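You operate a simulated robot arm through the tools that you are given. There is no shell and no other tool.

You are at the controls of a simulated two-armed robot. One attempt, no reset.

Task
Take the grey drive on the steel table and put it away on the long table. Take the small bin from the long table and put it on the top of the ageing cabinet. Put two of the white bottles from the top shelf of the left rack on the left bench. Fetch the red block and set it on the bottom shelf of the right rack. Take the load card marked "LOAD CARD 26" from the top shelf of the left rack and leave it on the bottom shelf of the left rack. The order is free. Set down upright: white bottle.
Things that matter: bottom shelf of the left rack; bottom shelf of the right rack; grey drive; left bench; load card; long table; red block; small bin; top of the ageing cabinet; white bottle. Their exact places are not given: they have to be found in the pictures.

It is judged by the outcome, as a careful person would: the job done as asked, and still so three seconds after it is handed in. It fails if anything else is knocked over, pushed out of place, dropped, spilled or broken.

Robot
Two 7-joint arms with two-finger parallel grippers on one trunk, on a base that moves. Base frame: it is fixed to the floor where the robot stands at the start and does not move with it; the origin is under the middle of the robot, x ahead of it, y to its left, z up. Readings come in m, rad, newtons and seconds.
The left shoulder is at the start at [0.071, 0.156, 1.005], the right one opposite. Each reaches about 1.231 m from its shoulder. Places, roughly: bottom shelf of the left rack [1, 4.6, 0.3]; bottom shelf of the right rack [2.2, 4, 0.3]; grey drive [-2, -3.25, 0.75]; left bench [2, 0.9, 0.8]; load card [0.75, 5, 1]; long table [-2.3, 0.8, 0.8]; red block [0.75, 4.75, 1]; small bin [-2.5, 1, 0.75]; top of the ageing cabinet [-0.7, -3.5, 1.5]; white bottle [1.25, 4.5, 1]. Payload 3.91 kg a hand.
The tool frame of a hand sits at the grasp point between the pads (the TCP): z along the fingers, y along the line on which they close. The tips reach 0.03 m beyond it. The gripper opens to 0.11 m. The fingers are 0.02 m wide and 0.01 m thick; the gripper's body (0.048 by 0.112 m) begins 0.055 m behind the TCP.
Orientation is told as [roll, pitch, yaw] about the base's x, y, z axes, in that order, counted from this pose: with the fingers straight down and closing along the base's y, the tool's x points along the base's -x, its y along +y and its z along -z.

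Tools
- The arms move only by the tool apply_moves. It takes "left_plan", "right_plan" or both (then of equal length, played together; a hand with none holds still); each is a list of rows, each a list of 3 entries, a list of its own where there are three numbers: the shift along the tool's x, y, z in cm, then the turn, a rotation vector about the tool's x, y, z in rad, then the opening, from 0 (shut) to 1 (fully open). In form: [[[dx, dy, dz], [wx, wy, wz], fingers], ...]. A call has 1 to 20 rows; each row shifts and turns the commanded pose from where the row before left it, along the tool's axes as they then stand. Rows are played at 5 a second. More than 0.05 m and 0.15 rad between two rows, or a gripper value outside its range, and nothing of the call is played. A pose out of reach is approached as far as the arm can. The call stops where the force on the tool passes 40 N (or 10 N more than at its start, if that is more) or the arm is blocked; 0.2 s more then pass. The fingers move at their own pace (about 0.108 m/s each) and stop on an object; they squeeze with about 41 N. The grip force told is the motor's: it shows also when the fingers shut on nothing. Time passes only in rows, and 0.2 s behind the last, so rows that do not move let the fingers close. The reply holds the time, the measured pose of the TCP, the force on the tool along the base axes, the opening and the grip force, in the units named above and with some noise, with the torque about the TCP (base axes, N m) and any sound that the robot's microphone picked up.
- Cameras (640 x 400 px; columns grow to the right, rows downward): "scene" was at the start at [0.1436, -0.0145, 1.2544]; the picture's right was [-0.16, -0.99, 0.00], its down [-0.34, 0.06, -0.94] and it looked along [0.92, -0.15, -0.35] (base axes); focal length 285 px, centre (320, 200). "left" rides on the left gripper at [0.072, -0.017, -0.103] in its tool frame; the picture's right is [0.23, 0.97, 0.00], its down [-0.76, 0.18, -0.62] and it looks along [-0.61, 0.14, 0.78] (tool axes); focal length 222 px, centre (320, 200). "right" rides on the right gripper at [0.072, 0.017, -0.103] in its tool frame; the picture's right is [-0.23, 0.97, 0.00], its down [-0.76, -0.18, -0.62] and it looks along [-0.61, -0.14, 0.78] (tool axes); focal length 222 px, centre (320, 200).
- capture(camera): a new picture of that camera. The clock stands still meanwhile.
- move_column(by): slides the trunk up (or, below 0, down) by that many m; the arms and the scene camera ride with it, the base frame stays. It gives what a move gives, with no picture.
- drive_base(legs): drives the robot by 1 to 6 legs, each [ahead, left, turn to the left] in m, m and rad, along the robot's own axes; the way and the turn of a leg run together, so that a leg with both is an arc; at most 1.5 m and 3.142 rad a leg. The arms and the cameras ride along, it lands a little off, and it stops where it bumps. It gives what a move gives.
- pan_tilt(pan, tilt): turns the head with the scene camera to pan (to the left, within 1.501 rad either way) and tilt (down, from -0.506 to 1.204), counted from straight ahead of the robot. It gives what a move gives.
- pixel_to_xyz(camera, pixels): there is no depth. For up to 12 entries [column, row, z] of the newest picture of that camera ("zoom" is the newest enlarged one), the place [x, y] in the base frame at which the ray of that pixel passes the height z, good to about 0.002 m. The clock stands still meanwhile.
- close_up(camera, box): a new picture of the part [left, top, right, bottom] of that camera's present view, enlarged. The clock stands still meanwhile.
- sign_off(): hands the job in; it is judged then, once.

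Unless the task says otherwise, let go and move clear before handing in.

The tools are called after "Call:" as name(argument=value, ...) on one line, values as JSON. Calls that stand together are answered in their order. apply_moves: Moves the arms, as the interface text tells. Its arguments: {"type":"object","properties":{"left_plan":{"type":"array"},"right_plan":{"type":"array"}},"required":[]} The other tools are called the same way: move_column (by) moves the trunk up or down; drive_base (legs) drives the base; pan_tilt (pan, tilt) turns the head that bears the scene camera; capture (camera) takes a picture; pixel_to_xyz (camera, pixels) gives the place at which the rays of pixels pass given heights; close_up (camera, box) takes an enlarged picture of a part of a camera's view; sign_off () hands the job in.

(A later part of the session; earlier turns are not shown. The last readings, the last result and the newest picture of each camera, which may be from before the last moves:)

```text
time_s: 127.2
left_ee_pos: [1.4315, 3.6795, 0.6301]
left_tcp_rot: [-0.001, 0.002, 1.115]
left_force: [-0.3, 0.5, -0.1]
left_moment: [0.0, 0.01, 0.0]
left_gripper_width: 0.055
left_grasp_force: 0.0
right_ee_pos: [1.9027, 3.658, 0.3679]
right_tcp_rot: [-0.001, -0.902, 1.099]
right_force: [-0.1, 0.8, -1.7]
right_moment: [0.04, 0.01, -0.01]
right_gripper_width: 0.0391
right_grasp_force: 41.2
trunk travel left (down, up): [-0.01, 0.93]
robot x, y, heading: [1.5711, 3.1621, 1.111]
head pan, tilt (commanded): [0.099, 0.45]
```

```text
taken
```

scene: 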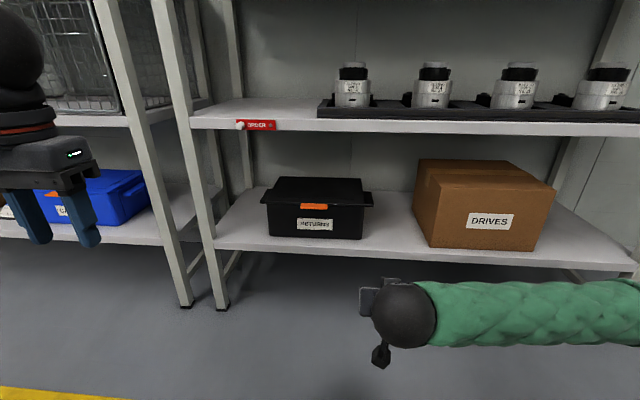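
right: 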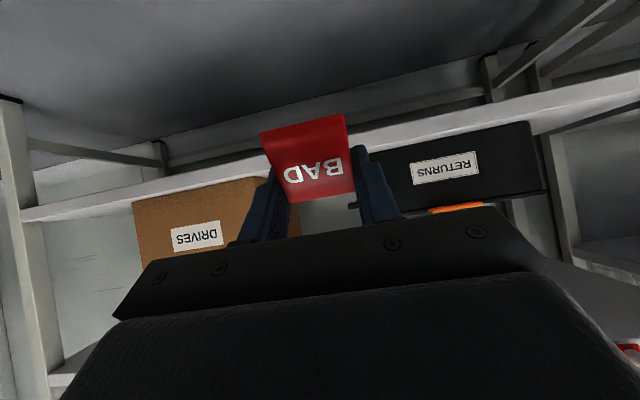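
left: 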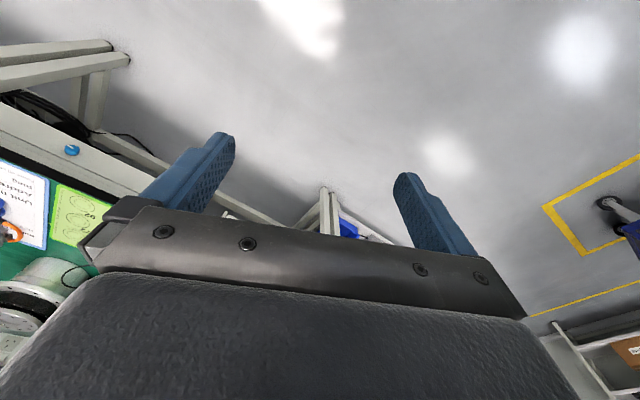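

The gap between the RETURNS bin (right edge ≈370 px) and DRIVES box (left edge ≈420 px) is straight ahead of the hand. I'll measure its borders.

Call:
pixel_to_xyz(camera="scene", pixels=[[362, 240, 0.3], [429, 247, 0.3], [373, 200, 0.42], [413, 207, 0.3], [216, 242, 0.3], [632, 262, 0.3], [400, 252, 0.3], [396, 230, 0.3], [222, 308, 0]])

```text
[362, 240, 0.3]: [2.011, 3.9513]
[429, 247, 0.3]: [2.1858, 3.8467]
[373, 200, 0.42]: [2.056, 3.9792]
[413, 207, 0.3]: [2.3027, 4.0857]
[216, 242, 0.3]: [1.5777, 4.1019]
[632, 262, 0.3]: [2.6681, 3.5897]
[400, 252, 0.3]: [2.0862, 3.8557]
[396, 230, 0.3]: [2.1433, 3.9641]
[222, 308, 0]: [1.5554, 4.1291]
```

The gap runs from u≈0.12 to 0.295, 17 cm wide. I'll shift 7.8 cm right and slide the block in at 4 cm above the shelf.

Call:
apply_moves(right_plan=[[[0, -3.9, 0], [0, 0, 0], 0.15], [[0, -3.9, 0], [0, 0, 0], 0.15], [[-2.676, 0, 3.385], [0, 0, 0], 0.15], [[-2.676, 0, 3.385], [0, 0, 0], 0.15], [[-2.676, 0, 3.385], [0, 0, 0], 0.15], [[-2.676, 0, 3.385], [0, 0, 0], 0.15], [[-2.676, 0, 3.385], [0, 0, 0], 0.15], [[-2.676, 0, 3.385], [0, 0, 0], 0.15], [[-2.676, 0, 3.385], [0, 0, 0], 0.15], [[-2.676, 0, 3.385], [0, 0, 0], 0.15]])

Call:
capture(camera="right")

Call:
capture(camera="scene")

```text
time_s: 129.3
left_ee_pos: [1.432, 3.6794, 0.6318]
left_tcp_rot: [-0.001, 0.002, 1.115]
left_force: [-0.6, -0.6, 0.9]
left_moment: [0.01, 0.02, -0.02]
left_gripper_width: 0.055
left_grasp_force: 0.0
right_ee_pos: [2.1325, 3.9325, 0.3654]
right_tcp_rot: [0.001, -0.9, 1.099]
right_force: [0.0, 0.2, -0.6]
right_moment: [-0.01, 0.01, 0.03]
right_gripper_width: 0.0386
right_grasp_force: 41.1
right hand out of reach, approached as far as the arm can: row 2
trunk travel left (down, up): [-0.01, 0.93]
robot x, y, heading: [1.5635, 3.1601, 1.113]
head pan, tilt (commanded): [0.099, 0.45]
```

```text
taken
```

right: 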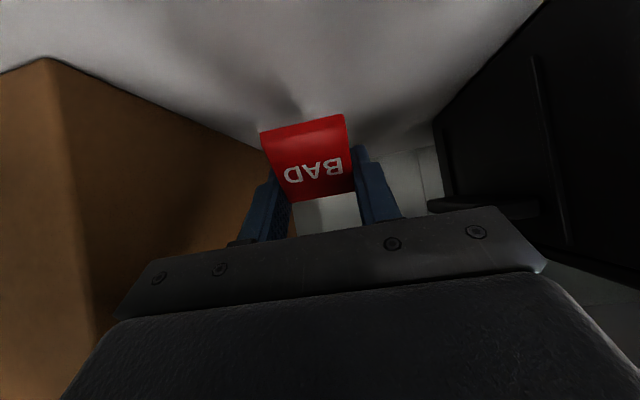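

```text
taken
```

scene: 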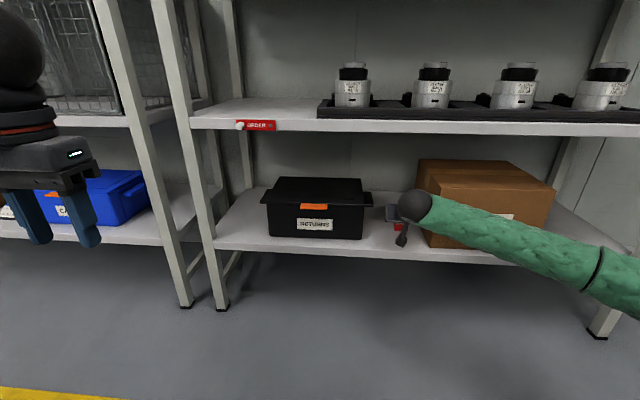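

The block hovers in the gap at (2.132,3.932,0.365), clear of both boxes. I'll lower it.

Call:
apply_moves(right_plan=[[[0.706, 0, 0.558], [0, 0, 0], 0.15], [[0.706, 0, 0.558], [0, 0, 0], 0.15], [[0.706, 0, 0.558], [0, 0, 0], 0.15], [[0.314, 0, 0.248], [0, 0, 0], 0.15], [[0.157, 0, 0.124], [0, 0, 0], 0.15], [[0, 0, 0], [0, 0, 0], 0.15]])

```text
time_s: 130.8
left_ee_pos: [1.4326, 3.6797, 0.6315]
left_tcp_rot: [-0.001, 0.003, 1.115]
left_force: [-0.5, 0.8, -0.5]
left_moment: [-0.01, 0.03, 0.01]
left_gripper_width: 0.0551
left_grasp_force: 0.0
right_ee_pos: [2.1294, 3.9324, 0.3337]
right_tcp_rot: [0.001, -0.903, 1.1]
right_force: [0.0, -0.4, -0.6]
right_moment: [0.01, 0.03, 0.01]
right_gripper_width: 0.039
right_grasp_force: 40.6
trunk travel left (down, up): [-0.01, 0.93]
robot x, y, heading: [1.5679, 3.1591, 1.119]
head pan, tilt (commanded): [0.099, 0.45]
```

No contact yet at z=0.334. I'll continue down in 2 mm steps.

Call:
apply_moves(right_plan=[[[0.157, 0, 0.124], [0, 0, 0], 0.15], [[0.157, 0, 0.124], [0, 0, 0], 0.15], [[0, 0, 0], [0, 0, 0], 0.15]])

```text
time_s: 131.6
left_ee_pos: [1.4304, 3.6793, 0.6313]
left_tcp_rot: [0.0, 0.002, 1.115]
left_force: [-0.5, -0.1, -1.1]
left_moment: [0.0, 0.0, -0.01]
left_gripper_width: 0.0553
left_grasp_force: 0.1
right_ee_pos: [2.1299, 3.933, 0.3304]
right_tcp_rot: [-0.001, -0.902, 1.1]
right_force: [0.5, 1.0, -1.3]
right_moment: [0.03, 0.0, -0.03]
right_gripper_width: 0.0388
right_grasp_force: 40.7
trunk travel left (down, up): [-0.01, 0.93]
robot x, y, heading: [1.5645, 3.1615, 1.116]
head pan, tilt (commanded): [0.099, 0.45]
```

Call:
apply_moves(right_plan=[[[0.157, 0, 0.124], [0, 0, 0], 0.15], [[0.118, 0, 0.093], [0, 0, 0], 0.15], [[0, 0, 0], [0, 0, 0], 0.15]])

```text
time_s: 132.3
left_ee_pos: [1.43, 3.6798, 0.6315]
left_tcp_rot: [0.0, -0.001, 1.115]
left_force: [0.0, -0.1, 0.3]
left_moment: [-0.01, -0.01, 0.04]
left_gripper_width: 0.0551
left_grasp_force: 0.0
right_ee_pos: [2.1283, 3.9332, 0.3283]
right_tcp_rot: [-0.002, -0.904, 1.098]
right_force: [-0.2, -0.6, 10.2]
right_moment: [-0.13, 0.06, -0.01]
right_gripper_width: 0.0389
right_grasp_force: 40.8
trunk travel left (down, up): [-0.01, 0.93]
robot x, y, heading: [1.5668, 3.1611, 1.116]
head pan, tilt (commanded): [0.099, 0.45]
```

Contact shows 10 N, so the block rests on the shelf. I'll open and withdraw along the fingers, then back.

Call:
apply_moves(right_plan=[[[0, 0, 0], [0, 0, 0], 0.8], [[0, 0, 0], [0, 0, 0], 0.8], [[0, 0, 0], [0, 0, 0], 0.8], [[0, 0, -2], [0, 0, 0], 0.8], [[0, 0, -3], [0, 0, 0], 0.8], [[0, 0, -3], [0, 0, 0], 0.8], [[2.48, 0, -3.14], [0, 0, 0], 0.8], [[2.48, 0, -3.14], [0, 0, 0], 0.8], [[2.48, 0, -3.14], [0, 0, 0], 0.8], [[2.48, 0, -3.14], [0, 0, 0], 0.8], [[2.48, 0, -3.14], [0, 0, 0], 0.8], [[2.48, 0, -3.14], [0, 0, 0], 0.8]])

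Call:
capture(camera="scene")

Call:
capture(camera="right")

```text
time_s: 134.9
left_ee_pos: [1.4306, 3.6797, 0.6314]
left_tcp_rot: [-0.001, 0.002, 1.114]
left_force: [0.0, -0.1, 0.2]
left_moment: [-0.01, 0.01, -0.02]
left_gripper_width: 0.0551
left_grasp_force: 0.1
right_ee_pos: [1.9875, 3.6643, 0.3759]
right_tcp_rot: [0.0, -0.904, 1.098]
right_force: [0.1, 0.1, 0.9]
right_moment: [-0.02, -0.01, 0.02]
right_gripper_width: 0.0881
right_grasp_force: 0.0
trunk travel left (down, up): [-0.01, 0.93]
robot x, y, heading: [1.5692, 3.1596, 1.12]
head pan, tilt (commanded): [0.099, 0.45]
```

```text
taken
```

scene: 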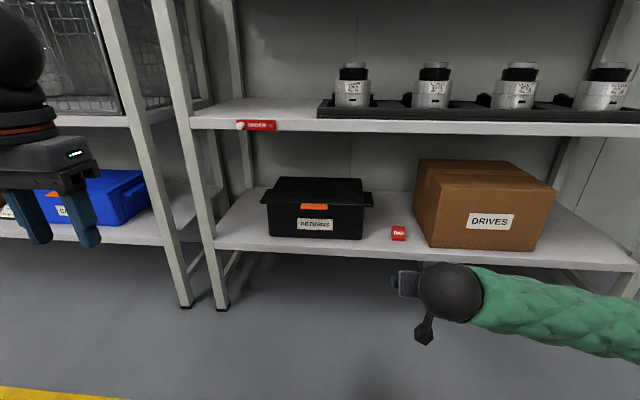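

```text
taken
```

right: 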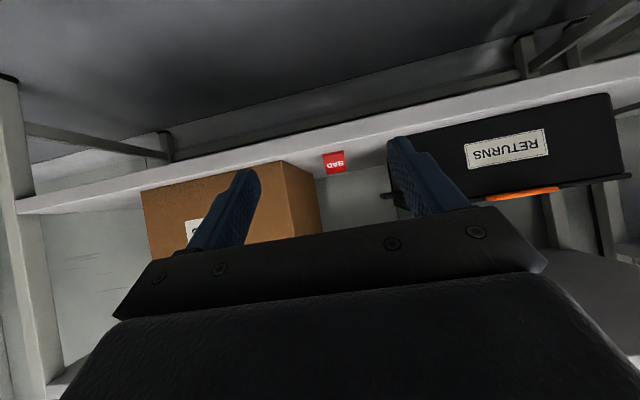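

The red block stands on the right rack's bottom shelf at (398,233). Next come the bottles: I'll raise the trunk and drive back left to stand in front of them.

Call:
move_column(by=0.4)

Call:
move_column(by=0.4)

Call:
drive_base(legs=[[0, 0.95, 0]])

Call:
pan_tilt(pan=0.0, tilt=0.45)

Call:
capture(camera="scene")

```text
time_s: 138.8
left_ee_pos: [1.4319, 3.6807, 1.0319]
left_tcp_rot: [-0.001, 0.0, 1.115]
left_force: [0.2, -1.1, -0.3]
left_moment: [0.01, 0.04, 0.01]
left_gripper_width: 0.055
left_grasp_force: 0.0
right_ee_pos: [1.9887, 3.6653, 0.7758]
right_tcp_rot: [-0.002, -0.901, 1.1]
right_force: [0.5, -0.3, 0.3]
right_moment: [-0.03, 0.01, -0.03]
right_gripper_width: 0.088
right_grasp_force: 0.0
trunk travel left (down, up): [-0.41, 0.53]
robot x, y, heading: [1.5681, 3.1609, 1.118]
head pan, tilt (commanded): [0.099, 0.45]
```

```text
time_s: 142.6
left_ee_pos: [1.4314, 3.6796, 1.4311]
left_tcp_rot: [-0.001, 0.001, 1.116]
left_force: [0.0, -0.2, 0.2]
left_moment: [0.02, 0.0, -0.04]
left_gripper_width: 0.0552
left_grasp_force: 0.0
right_ee_pos: [1.9883, 3.6646, 1.1763]
right_tcp_rot: [0.0, -0.903, 1.1]
right_force: [0.2, -0.7, -0.5]
right_moment: [-0.02, -0.03, -0.02]
right_gripper_width: 0.088
right_grasp_force: 0.1
trunk travel left (down, up): [-0.81, 0.13]
robot x, y, heading: [1.5678, 3.16, 1.113]
head pan, tilt (commanded): [0.099, 0.45]
```

```text
time_s: 147.5
left_ee_pos: [0.5906, 4.0793, 1.4321]
left_tcp_rot: [0.001, 0.002, 1.129]
left_force: [0.5, 0.3, 0.3]
left_moment: [0.04, -0.01, 0.02]
left_gripper_width: 0.0553
left_grasp_force: 0.1
right_ee_pos: [1.1483, 4.0723, 1.1764]
right_tcp_rot: [-0.003, -0.902, 1.116]
right_force: [-0.3, -0.5, -0.9]
right_moment: [-0.01, 0.01, 0.0]
right_gripper_width: 0.0879
right_grasp_force: 0.1
trunk travel left (down, up): [-0.81, 0.13]
robot x, y, heading: [0.7366, 3.5613, 1.129]
head pan, tilt (commanded): [0.099, 0.45]
```

```text
time_s: 148.1
left_ee_pos: [0.5895, 4.0801, 1.4319]
left_tcp_rot: [0.0, 0.003, 1.129]
left_force: [-0.1, 0.4, 0.8]
left_moment: [-0.02, -0.02, 0.01]
left_gripper_width: 0.055
left_grasp_force: 0.0
right_ee_pos: [1.1476, 4.0727, 1.1776]
right_tcp_rot: [-0.003, -0.903, 1.114]
right_force: [0.1, -0.2, 0.3]
right_moment: [0.01, 0.0, 0.03]
right_gripper_width: 0.0881
right_grasp_force: 0.0
trunk travel left (down, up): [-0.81, 0.13]
robot x, y, heading: [0.7331, 3.5645, 1.133]
head pan, tilt (commanded): [0.0, 0.45]
```

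```text
taken
```

scene: 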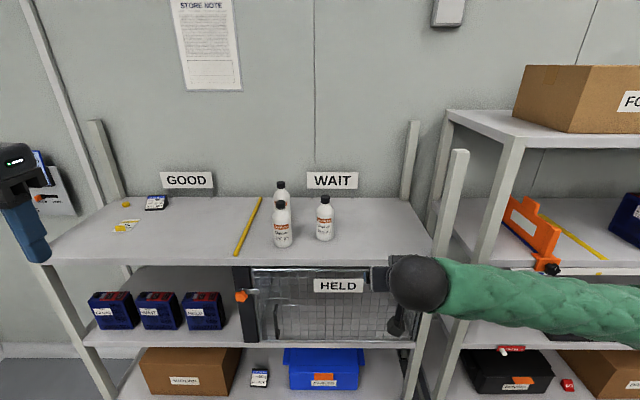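

The bottles are nearly straight ahead: B at (283,225) in front of A, and C at (325,220). I'll enlarge and measure their bases.

Call:
close_up(camera="scene", box=[230, 160, 390, 260])

```text
4.00 times, centred on (310, 210) of scene
```

zoom: 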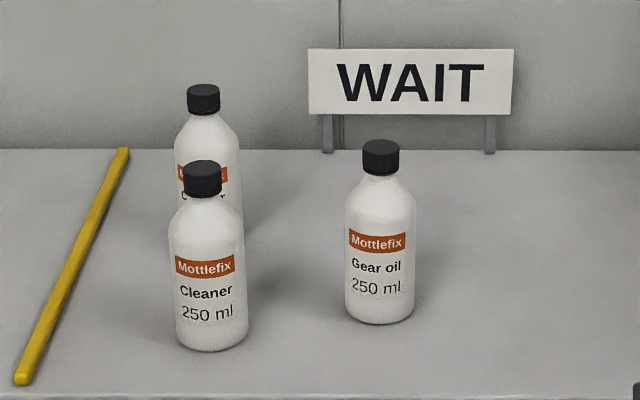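

Call:
pixel_to_xyz(camera="zoom", pixels=[[212, 351, 1.06], [177, 335, 1.06], [247, 332, 1.06], [383, 324, 1.06], [347, 308, 1.06], [415, 304, 1.06], [201, 163, 1.21], [201, 163, 1.22], [381, 142, 1.21], [381, 142, 1.22], [202, 195, 1.19], [381, 174, 1.19]])

```text
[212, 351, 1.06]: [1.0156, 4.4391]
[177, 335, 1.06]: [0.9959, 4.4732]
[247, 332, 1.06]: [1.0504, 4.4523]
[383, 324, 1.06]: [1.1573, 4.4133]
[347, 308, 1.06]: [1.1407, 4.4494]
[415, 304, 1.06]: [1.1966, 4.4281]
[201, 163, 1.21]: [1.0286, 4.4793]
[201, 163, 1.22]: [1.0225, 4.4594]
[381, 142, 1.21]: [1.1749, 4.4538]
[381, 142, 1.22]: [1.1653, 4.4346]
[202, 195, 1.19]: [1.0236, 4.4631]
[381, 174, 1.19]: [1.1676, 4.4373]
```

Bottle centres: B ≈ (1.024,4.466), C ≈ (1.170,4.440), radius 0.03, height 0.155. I'll tilt the right hand flatter (1.2 rad), open it, and bring it 12 cm in front of C.

Call:
apply_moves(right_plan=[[[0, 0, 0], [0, -0.15, 0], 1], [[0, 0, 0], [0, -0.147, 0], 1], [[0, 4.72, 0], [0, 0, 0], 1], [[0, 4.72, 0], [0, 0, 0], 1], [[0, 4.72, 0], [0, 0, 0], 1], [[-1.62, 0, 4.118], [0, 0, 0], 1], [[-1.62, 0, 4.118], [0, 0, 0], 1], [[-1.62, 0, 4.118], [0, 0, 0], 1], [[-1.62, 0, 4.118], [0, 0, 0], 1], [[-1.62, 0, 4.118], [0, 0, 0], 1]])

Call:
capture(camera="right")

Call:
capture(camera="scene")

```text
time_s: 150.3
left_ee_pos: [0.5904, 4.0802, 1.4309]
left_tcp_rot: [0.0, 0.003, 1.129]
left_force: [0.6, 0.7, -0.2]
left_moment: [-0.01, -0.01, 0.0]
left_gripper_width: 0.0552
left_grasp_force: 0.3
right_ee_pos: [1.1133, 4.3302, 1.1433]
right_tcp_rot: [-0.002, -1.051, 1.117]
right_force: [0.6, 0.6, 0.4]
right_moment: [-0.01, -0.03, 0.0]
right_gripper_width: 0.1098
right_grasp_force: 0.1
right hand out of reach, approached as far as the arm can: row 2
trunk travel left (down, up): [-0.81, 0.13]
robot x, y, heading: [0.7323, 3.5628, 1.127]
head pan, tilt (commanded): [0.0, 0.45]
```

```text
taken
```

right: 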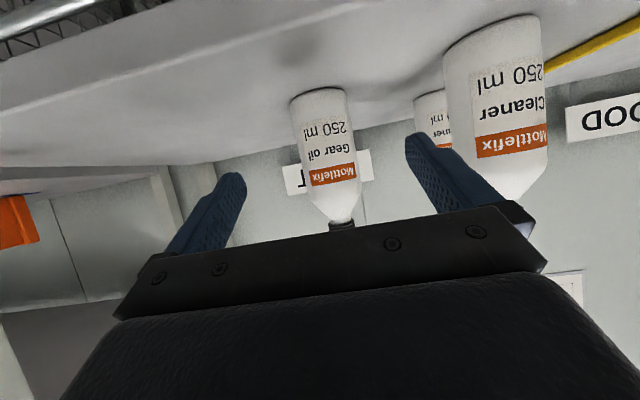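

```text
taken
```

scene: 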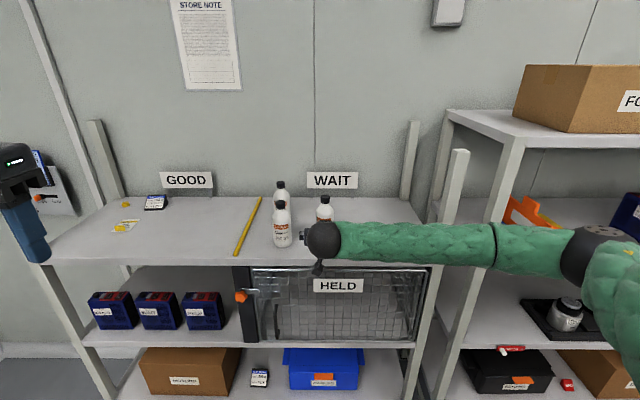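

The tilt stopped at 1.05 rad, which still clears. Bottle C is centred at (325,150) between the fingers; I'll advance 11.7 cm to it.

Call:
apply_moves(right_plan=[[[-1.273, -0.075, 2.647], [0, 0, 0], 1], [[-1.273, -0.075, 2.647], [0, 0, 0], 1], [[-1.273, -0.075, 2.647], [0, 0, 0], 1], [[-1.273, -0.075, 2.647], [0, 0, 0], 1], [[0, 0, 0], [0, 0, 0], 1]])

Call:
capture(camera="right")

Call:
close_up(camera="scene", box=[230, 160, 390, 260])

```text
time_s: 151.5
left_ee_pos: [0.5895, 4.0797, 1.4319]
left_tcp_rot: [0.0, 0.001, 1.13]
left_force: [0.3, -0.5, 1.1]
left_moment: [0.01, 0.02, 0.01]
left_gripper_width: 0.0549
left_grasp_force: 0.0
right_ee_pos: [1.1726, 4.4341, 1.1367]
right_tcp_rot: [-0.001, -1.052, 1.116]
right_force: [-0.6, 0.5, 0.2]
right_moment: [0.01, -0.03, 0.01]
right_gripper_width: 0.1101
right_grasp_force: 0.3
trunk travel left (down, up): [-0.81, 0.13]
robot x, y, heading: [0.7373, 3.5614, 1.126]
head pan, tilt (commanded): [0.0, 0.45]
```

```text
taken
```

right: 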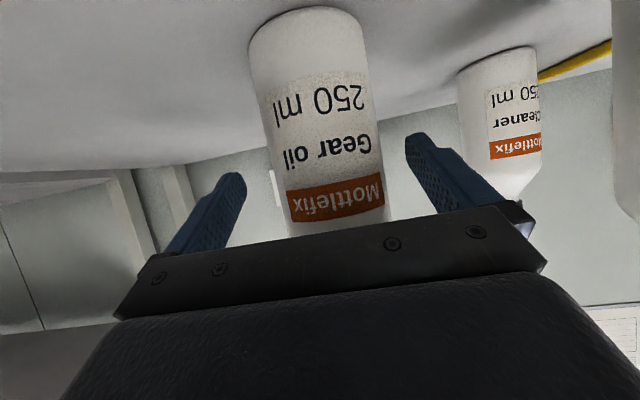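

```text
4.00 times, centred on (310, 210) of scene
```

zoom: 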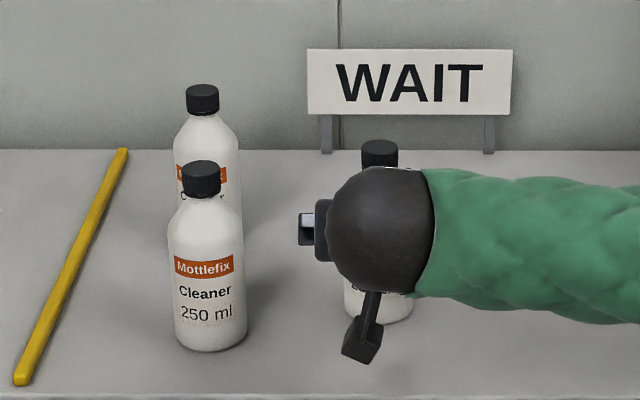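

The bottle is within the fingers, about 5 mm off-centre to the left. I'll shift 4 mm left and close gently on it.

Call:
apply_moves(right_plan=[[[0, 0.4, 0], [0, 0, 0], 1], [[0, 0, 0], [0, 0, 0], 0.7], [[0, 0, 0], [0, 0, 0], 0.4], [[0, 0, 0], [0, 0, 0], 0.4], [[0, 0, 0], [0, 0, 0], 0.4]])

Call:
capture(camera="right")

```text
time_s: 152.7
left_ee_pos: [0.59, 4.0795, 1.4309]
left_tcp_rot: [0.0, 0.0, 1.129]
left_force: [0.0, -0.9, -0.1]
left_moment: [0.0, 0.04, -0.02]
left_gripper_width: 0.055
left_grasp_force: 0.1
right_ee_pos: [1.1688, 4.4362, 1.1369]
right_tcp_rot: [-0.002, -1.053, 1.114]
right_force: [-0.1, -0.3, 0.8]
right_moment: [-0.06, -0.07, -0.02]
right_gripper_width: 0.0578
right_grasp_force: 41.2
trunk travel left (down, up): [-0.81, 0.13]
robot x, y, heading: [0.7348, 3.5622, 1.131]
head pan, tilt (commanded): [0.0, 0.45]
```

```text
taken
```

right: 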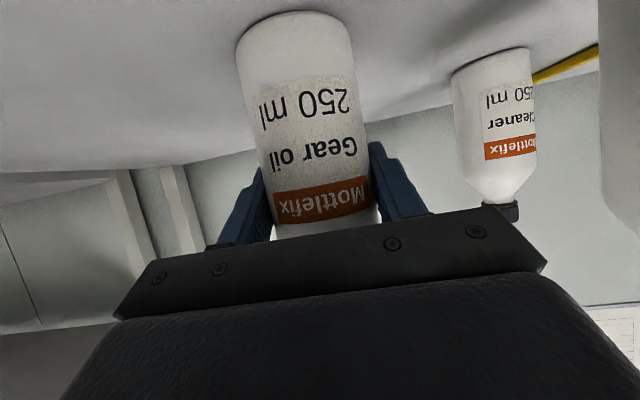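

Bottle C is gripped (width 0.058). I'll lift it, draw it back out and carry it to the right side.

Call:
apply_moves(right_plan=[[[-1.3, 0, -0.74], [0, 0, 0], 0.4], [[-2.607, 0, -1.485], [0, 0, 0], 0.4], [[-2.607, 0, -1.485], [0, 0, 0], 0.4], [[2.079, 0, -3.65], [0, 0, 0], 0.4], [[2.079, 0, -3.65], [0, 0, 0], 0.4], [[2.079, 0, -3.65], [0, 0, 0], 0.4], [[2.079, 0, -3.65], [0, 0, 0], 0.4], [[2.079, 0, -3.65], [0, 0, 0], 0.4], [[2.079, 0, -3.65], [0, 0, 0], 0.4], [[2.079, 0, -3.65], [0, 0, 0], 0.4], [[0, -4, 0], [0, 0, 0], 0.4], [[0, -4, 0], [0, 0, 0], 0.4], [[0, -4, 0], [0, 0, 0], 0.4], [[0, -4, 0], [0, 0, 0], 0.4], [[0, -4, 0], [0, 0, 0], 0.4], [[0, -4, 0], [0, 0, 0], 0.4]])

Call:
capture(camera="scene")

Call:
capture(camera="right")

```text
time_s: 156.1
left_ee_pos: [0.5898, 4.0786, 1.4326]
left_tcp_rot: [0.002, 0.0, 1.131]
left_force: [-0.3, -0.3, 0.7]
left_moment: [0.03, 0.01, -0.01]
left_gripper_width: 0.0552
left_grasp_force: 0.1
right_ee_pos: [1.2548, 4.066, 1.2119]
right_tcp_rot: [0.002, -1.053, 1.114]
right_force: [-0.2, -0.7, -2.6]
right_moment: [0.0, 0.0, 0.04]
right_gripper_width: 0.0581
right_grasp_force: 40.9
trunk travel left (down, up): [-0.81, 0.13]
robot x, y, heading: [0.7325, 3.563, 1.13]
head pan, tilt (commanded): [0.0, 0.45]
```

```text
taken
```

scene: 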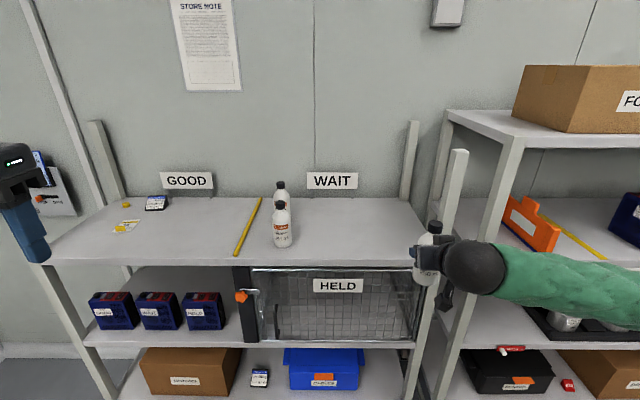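

```text
taken
```

right: 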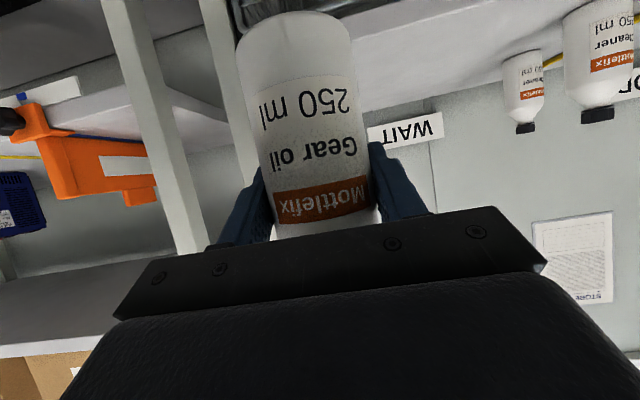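

Bottle C is held upright at the right side. Now I'll bring the left hand forward over the aisle, tilt it 1.05 rad, ready for bottle B.

Call:
apply_moves(left_plan=[[[-2.86, -3.25, 0], [0, 0, 0], 1], [[-2.86, -3.25, 0], [0, 0, 0], 1], [[-2.86, -3.25, 0], [0, 0, 0], 1], [[-2.86, -3.25, 0], [0, 0, 0], 1], [[-2.86, -3.25, 0], [0, 0, 0], 1], [[-2.86, -3.25, 0], [0, 0, 0], 1], [[-2.86, -3.25, 0], [0, 0, 0], 1], [[0, 0, 0], [0, -0.15, 0], 1], [[0, 0, 0], [0, -0.15, 0], 1], [[0, 0, 0], [0, -0.15, 0], 1], [[0, 0, 0], [0, -0.15, 0], 1], [[0, 0, 0], [0, -0.15, 0], 1], [[0, 0, 0], [0, -0.15, 0], 1], [[0, 0, 0], [0, -0.15, 0], 1]])

Call:
capture(camera="scene")

Call:
capture(camera="left")

```text
time_s: 159.1
left_ee_pos: [0.8808, 4.1627, 1.4323]
left_tcp_rot: [-0.003, -1.05, 1.132]
left_force: [-0.1, 0.1, 0.2]
left_moment: [0.0, 0.01, 0.01]
left_gripper_width: 0.1102
left_grasp_force: 0.0
right_ee_pos: [1.2548, 4.0681, 1.2109]
right_tcp_rot: [-0.001, -1.053, 1.117]
right_force: [-0.7, 0.1, -2.8]
right_moment: [-0.02, 0.02, 0.01]
right_gripper_width: 0.0583
right_grasp_force: 40.5
trunk travel left (down, up): [-0.81, 0.13]
robot x, y, heading: [0.7342, 3.5632, 1.123]
head pan, tilt (commanded): [0.0, 0.45]
```

```text
taken
```

scene: 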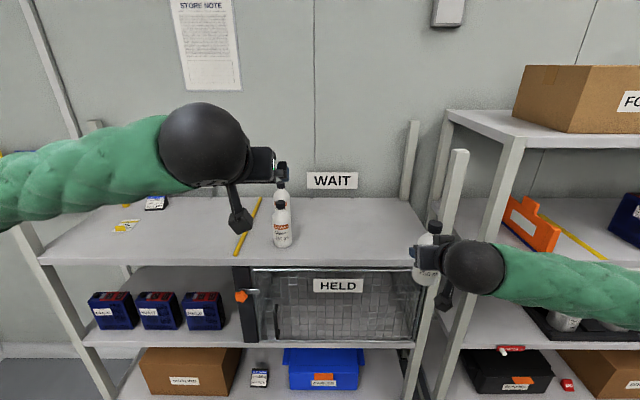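

```text
taken
```

left: 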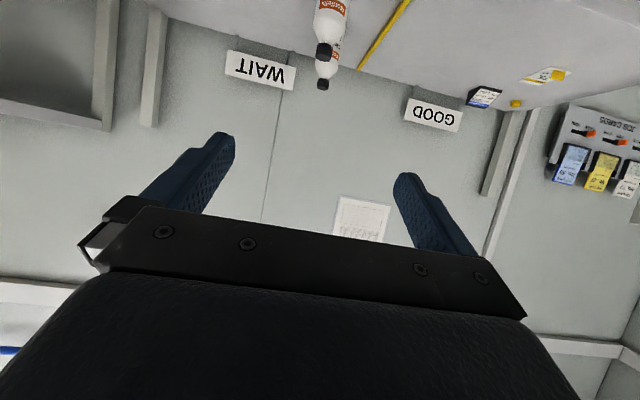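

The left hand is tilted and lined up; bottle B shows at (328,25) in its upside-down view. I'll descend to 12 cm short of it.

Call:
apply_moves(left_plan=[[[1.304, 0, 4.491], [0, 0, 0], 1], [[1.304, 0, 4.491], [0, 0, 0], 1], [[1.304, 0, 4.491], [0, 0, 0], 1], [[1.304, 0, 4.491], [0, 0, 0], 1], [[1.304, 0, 4.491], [0, 0, 0], 1], [[1.304, 0, 4.491], [0, 0, 0], 1], [[1.304, 0, 4.491], [0, 0, 0], 1]])

Call:
capture(camera="left")

Call:
capture(camera="scene")

```text
time_s: 160.7
left_ee_pos: [0.9785, 4.3673, 1.1921]
left_tcp_rot: [0.0, -1.047, 1.129]
left_force: [0.8, -0.1, -0.2]
left_moment: [-0.03, 0.0, 0.01]
left_gripper_width: 0.1102
left_grasp_force: 0.0
right_ee_pos: [1.2551, 4.0698, 1.2112]
right_tcp_rot: [-0.001, -1.051, 1.114]
right_force: [0.2, -0.2, -1.9]
right_moment: [0.01, 0.01, 0.03]
right_gripper_width: 0.058
right_grasp_force: 41.2
trunk travel left (down, up): [-0.81, 0.13]
robot x, y, heading: [0.7296, 3.5618, 1.13]
head pan, tilt (commanded): [0.0, 0.45]
```

```text
taken
```

left: 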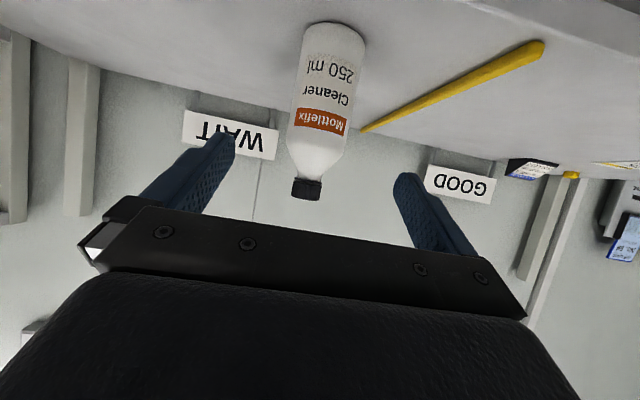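

```text
taken
```

scene: 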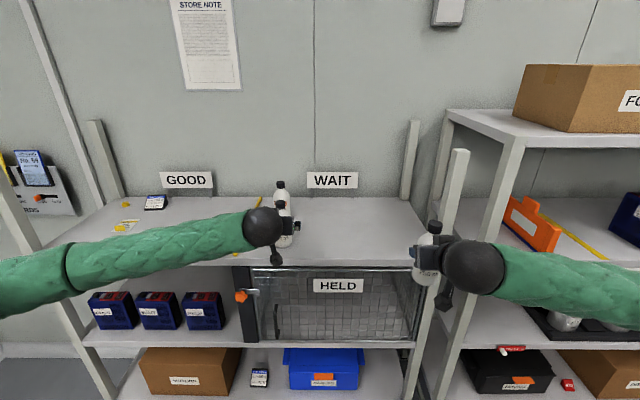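

Bottle B is centred at (322,100) between the fingers. I'll make the final approach, then close on it.

Call:
apply_moves(left_plan=[[[-0.104, 0.03, 2.95], [0, 0, 0], 1], [[-0.104, 0.03, 2.95], [0, 0, 0], 1], [[-0.104, 0.03, 2.95], [0, 0, 0], 1], [[-0.104, 0.03, 2.95], [0, 0, 0], 1], [[0, 0, 0], [0, 0, 0], 1]])

Call:
capture(camera="left")

Call:
close_up(camera="scene", box=[200, 160, 360, 260])

```text
time_s: 161.9
left_ee_pos: [1.0212, 4.4627, 1.1408]
left_tcp_rot: [-0.002, -1.049, 1.131]
left_force: [-0.3, -0.3, -0.7]
left_moment: [0.02, -0.01, -0.01]
left_gripper_width: 0.1099
left_grasp_force: 0.0
right_ee_pos: [1.2544, 4.068, 1.2112]
right_tcp_rot: [-0.002, -1.052, 1.114]
right_force: [0.5, 0.3, -2.1]
right_moment: [0.02, 0.01, -0.01]
right_gripper_width: 0.0578
right_grasp_force: 41.0
trunk travel left (down, up): [-0.81, 0.13]
robot x, y, heading: [0.7326, 3.565, 1.13]
head pan, tilt (commanded): [0.0, 0.45]
```

```text
taken
```

left: 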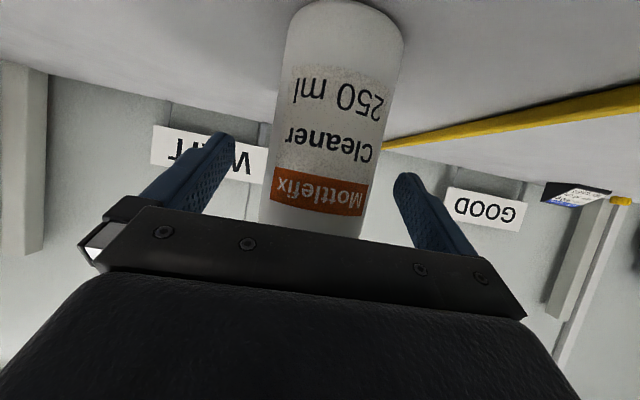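

```text
4.00 times, centred on (280, 210) of scene
```

zoom: 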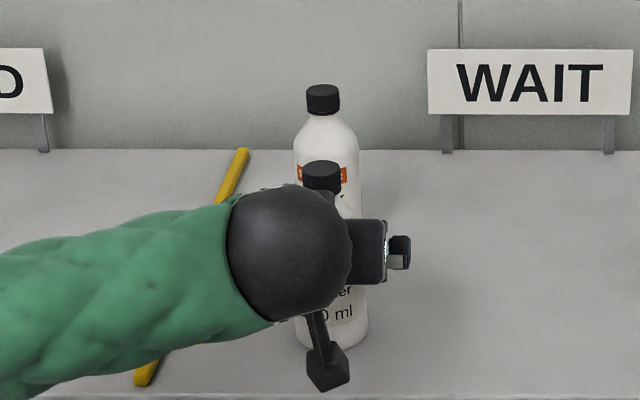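

Bottle B is centred between the left fingers. I'll close on it and check the grip before lifting.

Call:
apply_moves(left_plan=[[[0, 0, 0], [0, 0, 0], 0.7], [[0, 0, 0], [0, 0, 0], 0.4], [[0, 0, 0], [0, 0, 0], 0.4], [[0, 0, 0], [0, 0, 0], 0.4]])

Call:
capture(camera="left")

```text
time_s: 162.9
left_ee_pos: [1.022, 4.4624, 1.1395]
left_tcp_rot: [0.0, -1.047, 1.13]
left_force: [1.0, -0.1, -0.4]
left_moment: [-0.01, 0.01, 0.05]
left_gripper_width: 0.0586
left_grasp_force: 41.2
right_ee_pos: [1.2549, 4.0698, 1.2115]
right_tcp_rot: [0.001, -1.052, 1.113]
right_force: [-0.2, 0.0, -2.2]
right_moment: [-0.01, -0.02, -0.01]
right_gripper_width: 0.0584
right_grasp_force: 41.0
trunk travel left (down, up): [-0.81, 0.13]
robot x, y, heading: [0.735, 3.5618, 1.127]
head pan, tilt (commanded): [0.0, 0.45]
```

```text
taken
```

left: 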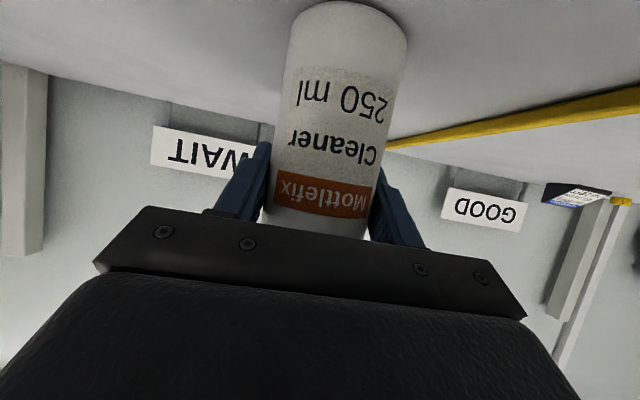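

Both bottles are gripped. I'll lift B, draw it back and carry it to the left side.

Call:
apply_moves(left_plan=[[[-1.3, 0, -0.75], [0, 0, 0], 0.4], [[-2.6, 0, -1.5], [0, 0, 0], 0.4], [[-2.6, 0, -1.5], [0, 0, 0], 0.4], [[2.1, 0, -3.64], [0, 0, 0], 0.4], [[2.1, 0, -3.64], [0, 0, 0], 0.4], [[2.1, 0, -3.64], [0, 0, 0], 0.4], [[2.1, 0, -3.64], [0, 0, 0], 0.4], [[2.1, 0, -3.64], [0, 0, 0], 0.4], [[2.1, 0, -3.64], [0, 0, 0], 0.4], [[2.1, 0, -3.64], [0, 0, 0], 0.4], [[0, 4, 0], [0, 0, 0], 0.4], [[0, 4, 0], [0, 0, 0], 0.4], [[0, 4, 0], [0, 0, 0], 0.4]])

Call:
capture(camera="scene")

```text
time_s: 165.7
left_ee_pos: [0.7869, 4.2454, 1.2108]
left_tcp_rot: [-0.002, -1.049, 1.13]
left_force: [-0.4, -0.3, -3.6]
left_moment: [0.0, 0.01, -0.02]
left_gripper_width: 0.0584
left_grasp_force: 41.0
right_ee_pos: [1.254, 4.0681, 1.2124]
right_tcp_rot: [-0.004, -1.053, 1.113]
right_force: [0.0, 0.1, -2.4]
right_moment: [-0.03, -0.02, 0.02]
right_gripper_width: 0.0582
right_grasp_force: 41.4
trunk travel left (down, up): [-0.81, 0.13]
robot x, y, heading: [0.733, 3.5583, 1.128]
head pan, tilt (commanded): [0.0, 0.45]
```

```text
taken
```

scene: 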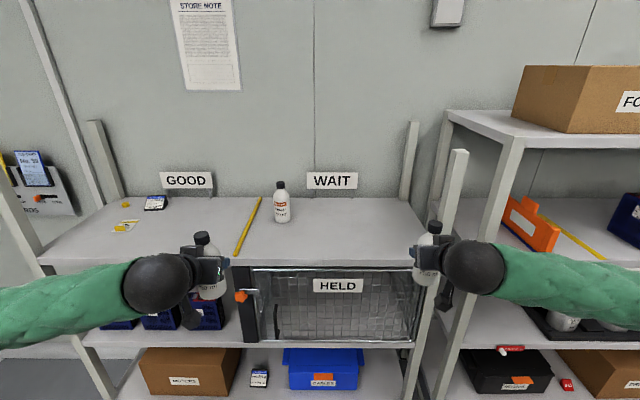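

Both bottles are held upright, and A, the pencil and the cards still stand on the shelf. I'll drive back the way I came: left, then backwards past the trolley.

Call:
drive_base(legs=[[-0.1, 0, 0], [0, 0.63, 0]])

Call:
pan_tilt(pan=-1.45, tilt=0.6)

Call:
capture(camera="scene")

```text
time_s: 170.1
left_ee_pos: [0.1637, 4.4307, 1.2117]
left_tcp_rot: [-0.002, -1.047, 1.133]
left_force: [0.5, 0.0, -1.6]
left_moment: [-0.01, 0.01, -0.01]
left_gripper_width: 0.0583
left_grasp_force: 41.2
right_ee_pos: [0.6319, 4.2536, 1.2109]
right_tcp_rot: [-0.002, -1.05, 1.116]
right_force: [0.1, -0.7, -3.1]
right_moment: [0.0, -0.01, 0.02]
right_gripper_width: 0.0581
right_grasp_force: 40.9
trunk travel left (down, up): [-0.81, 0.13]
robot x, y, heading: [0.114, 3.7458, 1.128]
head pan, tilt (commanded): [0.0, 0.45]
```

```text
time_s: 171.6
left_ee_pos: [0.1638, 4.4296, 1.2116]
left_tcp_rot: [-0.001, -1.046, 1.133]
left_force: [0.5, -0.8, -2.7]
left_moment: [0.02, 0.03, -0.03]
left_gripper_width: 0.0582
left_grasp_force: 40.6
right_ee_pos: [0.6324, 4.2523, 1.2115]
right_tcp_rot: [-0.003, -1.05, 1.116]
right_force: [-0.4, -0.6, -1.9]
right_moment: [-0.01, 0.04, -0.01]
right_gripper_width: 0.0583
right_grasp_force: 41.2
trunk travel left (down, up): [-0.81, 0.13]
robot x, y, heading: [0.1143, 3.7467, 1.13]
head pan, tilt (commanded): [-1.45, 0.6]
```

```text
taken
```

scene: 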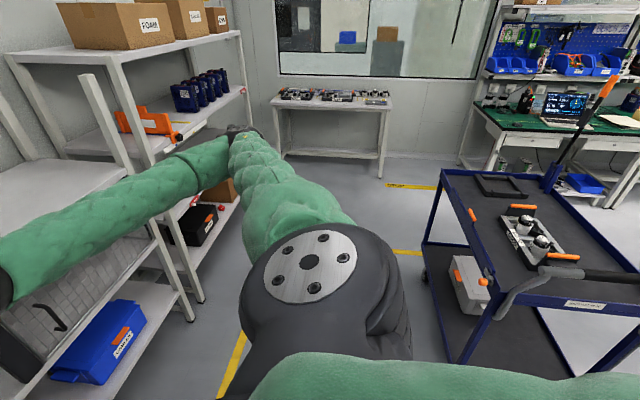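

The trolley's handle end is at the lower right and lower than the arms. I'll back straight down the lane.

Call:
drive_base(legs=[[-1.0, 0, 0], [-0.95, 0, 0]])

Call:
capture(camera="scene")

```text
time_s: 181.4
left_ee_pos: [-0.6756, 2.6571, 1.2112]
left_tcp_rot: [-0.002, -1.048, 1.129]
left_force: [0.6, -0.1, -3.2]
left_moment: [0.0, 0.02, 0.0]
left_gripper_width: 0.0582
left_grasp_force: 41.0
right_ee_pos: [-0.209, 2.4795, 1.2112]
right_tcp_rot: [-0.001, -1.051, 1.112]
right_force: [0.5, 0.0, -2.4]
right_moment: [-0.01, 0.0, 0.02]
right_gripper_width: 0.0582
right_grasp_force: 40.9
trunk travel left (down, up): [-0.81, 0.13]
robot x, y, heading: [-0.7325, 1.9704, 1.127]
head pan, tilt (commanded): [-1.45, 0.6]
```

```text
taken
```

scene: 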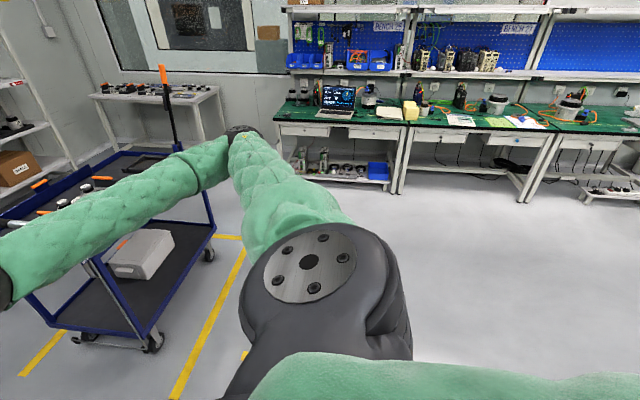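

The left bench is across the room at (275–405, 110–190), with laptop and a book on it. I'll enlarge it.

Call:
close_up(camera="scene", box=[265, 60, 465, 195])

Call:
pixel_to_xyz(camera="scene", pixels=[[277, 122, 0.8], [408, 126, 0.8], [400, 193, 0], [282, 182, 0], [524, 201, 0]])

```text
2.96 times, centred on (365, 128) of scene
```

zoom: 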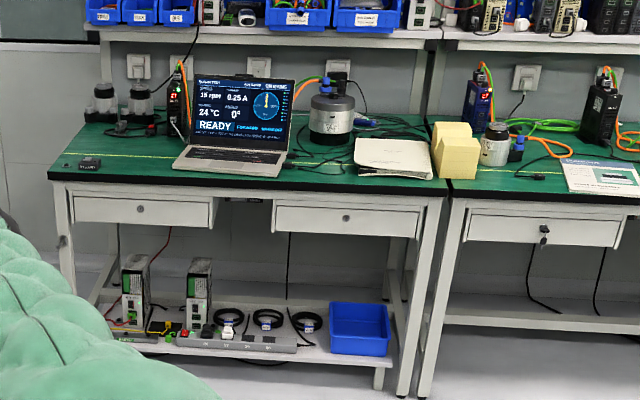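

```text
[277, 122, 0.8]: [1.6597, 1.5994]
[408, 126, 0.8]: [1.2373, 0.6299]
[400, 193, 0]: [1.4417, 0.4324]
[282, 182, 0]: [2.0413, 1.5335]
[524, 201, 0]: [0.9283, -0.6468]
```

The free strip near the bench's front is between the small black item at (88,162) and the laptop at (175,165) in the enlarged view. I'll turn to face the bench and drive up to it.

Call:
drive_base(legs=[[0, 0, -1.577], [1.4, 0, 0]])

Call:
pan_tilt(pan=0.2, tilt=0.5)

Call:
capture(camera="scene")

```text
time_s: 192.1
left_ee_pos: [1.1971, 1.3288, 1.2122]
left_tcp_rot: [-0.002, -1.046, -0.436]
left_force: [-0.4, 0.6, -3.0]
left_moment: [0.0, -0.01, -0.01]
left_gripper_width: 0.0583
left_grasp_force: 41.2
right_ee_pos: [1.0208, 0.8602, 1.2101]
right_tcp_rot: [-0.001, -1.051, -0.452]
right_force: [-0.5, -0.3, -2.7]
right_moment: [0.02, 0.0, 0.01]
right_gripper_width: 0.0582
right_grasp_force: 40.8
trunk travel left (down, up): [-0.81, 0.13]
robot x, y, heading: [0.5113, 1.3821, -0.439]
head pan, tilt (commanded): [-1.45, 0.6]
```

```text
time_s: 193.8
left_ee_pos: [1.1959, 1.3297, 1.2106]
left_tcp_rot: [-0.004, -1.048, -0.436]
left_force: [0.0, 0.4, -1.8]
left_moment: [0.0, -0.01, -0.01]
left_gripper_width: 0.0584
left_grasp_force: 41.1
right_ee_pos: [1.0198, 0.8607, 1.2111]
right_tcp_rot: [-0.003, -1.051, -0.454]
right_force: [-0.4, -0.2, -2.8]
right_moment: [0.03, -0.01, 0.01]
right_gripper_width: 0.0583
right_grasp_force: 41.1
trunk travel left (down, up): [-0.81, 0.13]
robot x, y, heading: [0.5134, 1.3761, -0.438]
head pan, tilt (commanded): [0.201, 0.499]
```

```text
taken
```

scene: 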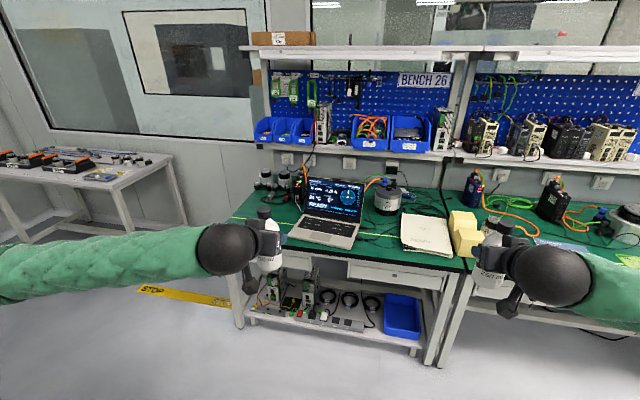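

The left bench (BENCH 26) is right ahead. I'll enlarge its top surface to choose spots and measure its height.

Call:
close_up(camera="scene", box=[225, 165, 485, 285])

Call:
pixel_to_xyz(camera="scene", pixels=[[440, 365, 0], [238, 327, 0], [465, 271, 0.8], [465, 271, 0.78], [465, 271, 0.82], [300, 244, 0.8], [355, 249, 0.8], [400, 248, 0.8], [452, 256, 0.8], [298, 230, 0.8]])

```text
2.46 times, centred on (355, 225) of scene
```

zoom: 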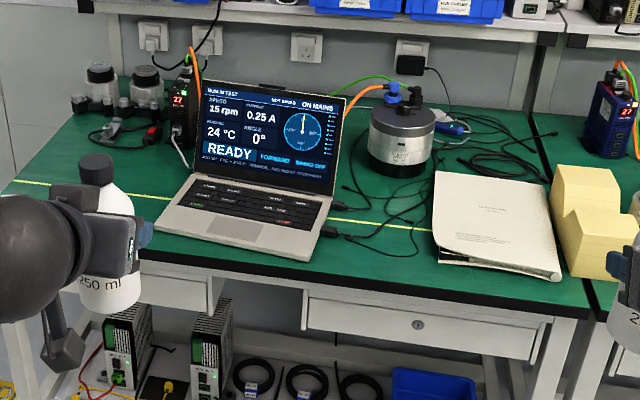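

```text
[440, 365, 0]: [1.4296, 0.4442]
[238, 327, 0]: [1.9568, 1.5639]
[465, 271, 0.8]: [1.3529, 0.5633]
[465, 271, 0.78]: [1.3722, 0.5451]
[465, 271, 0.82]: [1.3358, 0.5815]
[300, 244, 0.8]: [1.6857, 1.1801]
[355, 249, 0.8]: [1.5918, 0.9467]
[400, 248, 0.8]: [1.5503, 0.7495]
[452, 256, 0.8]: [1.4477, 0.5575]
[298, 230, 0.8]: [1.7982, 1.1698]
```

From near and far views the front edge suggests a bench top nearer 0.75 m. I'll lower the trunk 0.3 m (hands are still 0.5 m short of the bench) and compare views to fix the height.

Call:
pixel_to_xyz(camera="zoom", pixels=[[157, 228, 0.72], [157, 228, 0.75], [157, 228, 0.78], [305, 261, 0.72], [305, 261, 0.75], [305, 261, 0.78], [437, 258, 0.72], [437, 258, 0.75], [437, 258, 0.78]])

Call:
move_column(by=-0.3)

Call:
close_up(camera="scene", box=[225, 80, 485, 200])

```text
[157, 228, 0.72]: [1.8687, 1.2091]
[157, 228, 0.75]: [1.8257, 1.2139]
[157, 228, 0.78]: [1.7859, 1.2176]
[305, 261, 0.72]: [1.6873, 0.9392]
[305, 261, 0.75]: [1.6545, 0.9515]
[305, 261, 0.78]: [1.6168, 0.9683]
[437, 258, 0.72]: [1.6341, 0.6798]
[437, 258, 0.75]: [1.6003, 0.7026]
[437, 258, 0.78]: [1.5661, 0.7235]
```

```text
time_s: 196.8
left_ee_pos: [1.1958, 1.3276, 0.9103]
left_tcp_rot: [-0.002, -1.048, -0.436]
left_force: [0.3, 0.5, -2.4]
left_moment: [-0.03, -0.03, 0.01]
left_gripper_width: 0.0584
left_grasp_force: 41.0
right_ee_pos: [1.0197, 0.8609, 0.9104]
right_tcp_rot: [0.0, -1.05, -0.453]
right_force: [0.3, 0.6, -2.7]
right_moment: [-0.01, 0.04, 0.02]
right_gripper_width: 0.0579
right_grasp_force: 40.8
trunk travel left (down, up): [-0.51, 0.43]
robot x, y, heading: [0.5088, 1.3766, -0.434]
head pan, tilt (commanded): [0.201, 0.499]
```

```text
2.46 times, centred on (355, 140) of scene
```

zoom: 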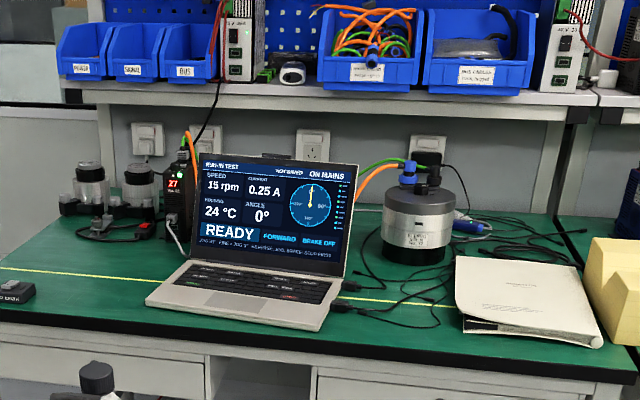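

Call:
pixel_to_xyz(camera="zoom", pixels=[[147, 303, 0.72], [147, 303, 0.75], [147, 303, 0.78], [321, 331, 0.72], [321, 331, 0.75], [321, 331, 0.78], [463, 331, 0.72], [463, 331, 0.75], [463, 331, 0.78], [20, 302, 0.75], [35, 292, 0.75]])

```text
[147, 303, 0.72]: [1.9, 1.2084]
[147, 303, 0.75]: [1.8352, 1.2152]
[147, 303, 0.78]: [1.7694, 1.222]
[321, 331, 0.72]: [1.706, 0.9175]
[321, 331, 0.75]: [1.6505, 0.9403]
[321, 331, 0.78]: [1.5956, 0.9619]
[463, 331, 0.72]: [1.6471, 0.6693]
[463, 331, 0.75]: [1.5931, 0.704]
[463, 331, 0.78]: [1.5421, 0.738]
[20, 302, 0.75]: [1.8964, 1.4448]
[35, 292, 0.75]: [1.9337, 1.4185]
```

Both views agree at z≈0.75 for the bench top. The free patch is left of the laptop: v from about 1.92 to 2.07. I'll drive forward a bit and left to stand in front of it.

Call:
drive_base(legs=[[0.25, 0, -0.012], [0, 0.5, 0]])

Call:
pan_tilt(pan=0.0, tilt=0.6)

Call:
capture(camera="scene")

```text
time_s: 201.2
left_ee_pos: [1.631, 1.6754, 0.9109]
left_tcp_rot: [-0.003, -1.046, -0.426]
left_force: [-0.2, -0.3, -1.8]
left_moment: [-0.04, -0.01, 0.01]
left_gripper_width: 0.0588
left_grasp_force: 41.0
right_ee_pos: [1.4592, 1.2061, 0.911]
right_tcp_rot: [-0.004, -1.05, -0.446]
right_force: [-0.2, 0.7, -3.2]
right_moment: [0.01, -0.02, 0.0]
right_gripper_width: 0.0582
right_grasp_force: 41.4
trunk travel left (down, up): [-0.51, 0.43]
robot x, y, heading: [0.9451, 1.7205, -0.424]
head pan, tilt (commanded): [0.201, 0.499]
```

```text
time_s: 201.9
left_ee_pos: [1.6299, 1.6756, 0.9112]
left_tcp_rot: [-0.002, -1.046, -0.429]
left_force: [0.1, -0.4, -1.8]
left_moment: [0.04, 0.02, 0.04]
left_gripper_width: 0.0585
left_grasp_force: 41.2
right_ee_pos: [1.4573, 1.2041, 0.9112]
right_tcp_rot: [-0.003, -1.05, -0.447]
right_force: [0.4, 0.9, -1.8]
right_moment: [0.0, 0.0, 0.01]
right_gripper_width: 0.0581
right_grasp_force: 41.1
trunk travel left (down, up): [-0.51, 0.43]
robot x, y, heading: [0.9453, 1.7213, -0.432]
head pan, tilt (commanded): [0.0, 0.6]
```

```text
taken
```

scene: 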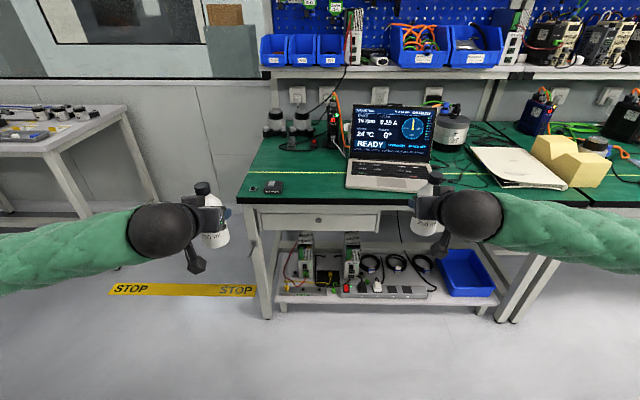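

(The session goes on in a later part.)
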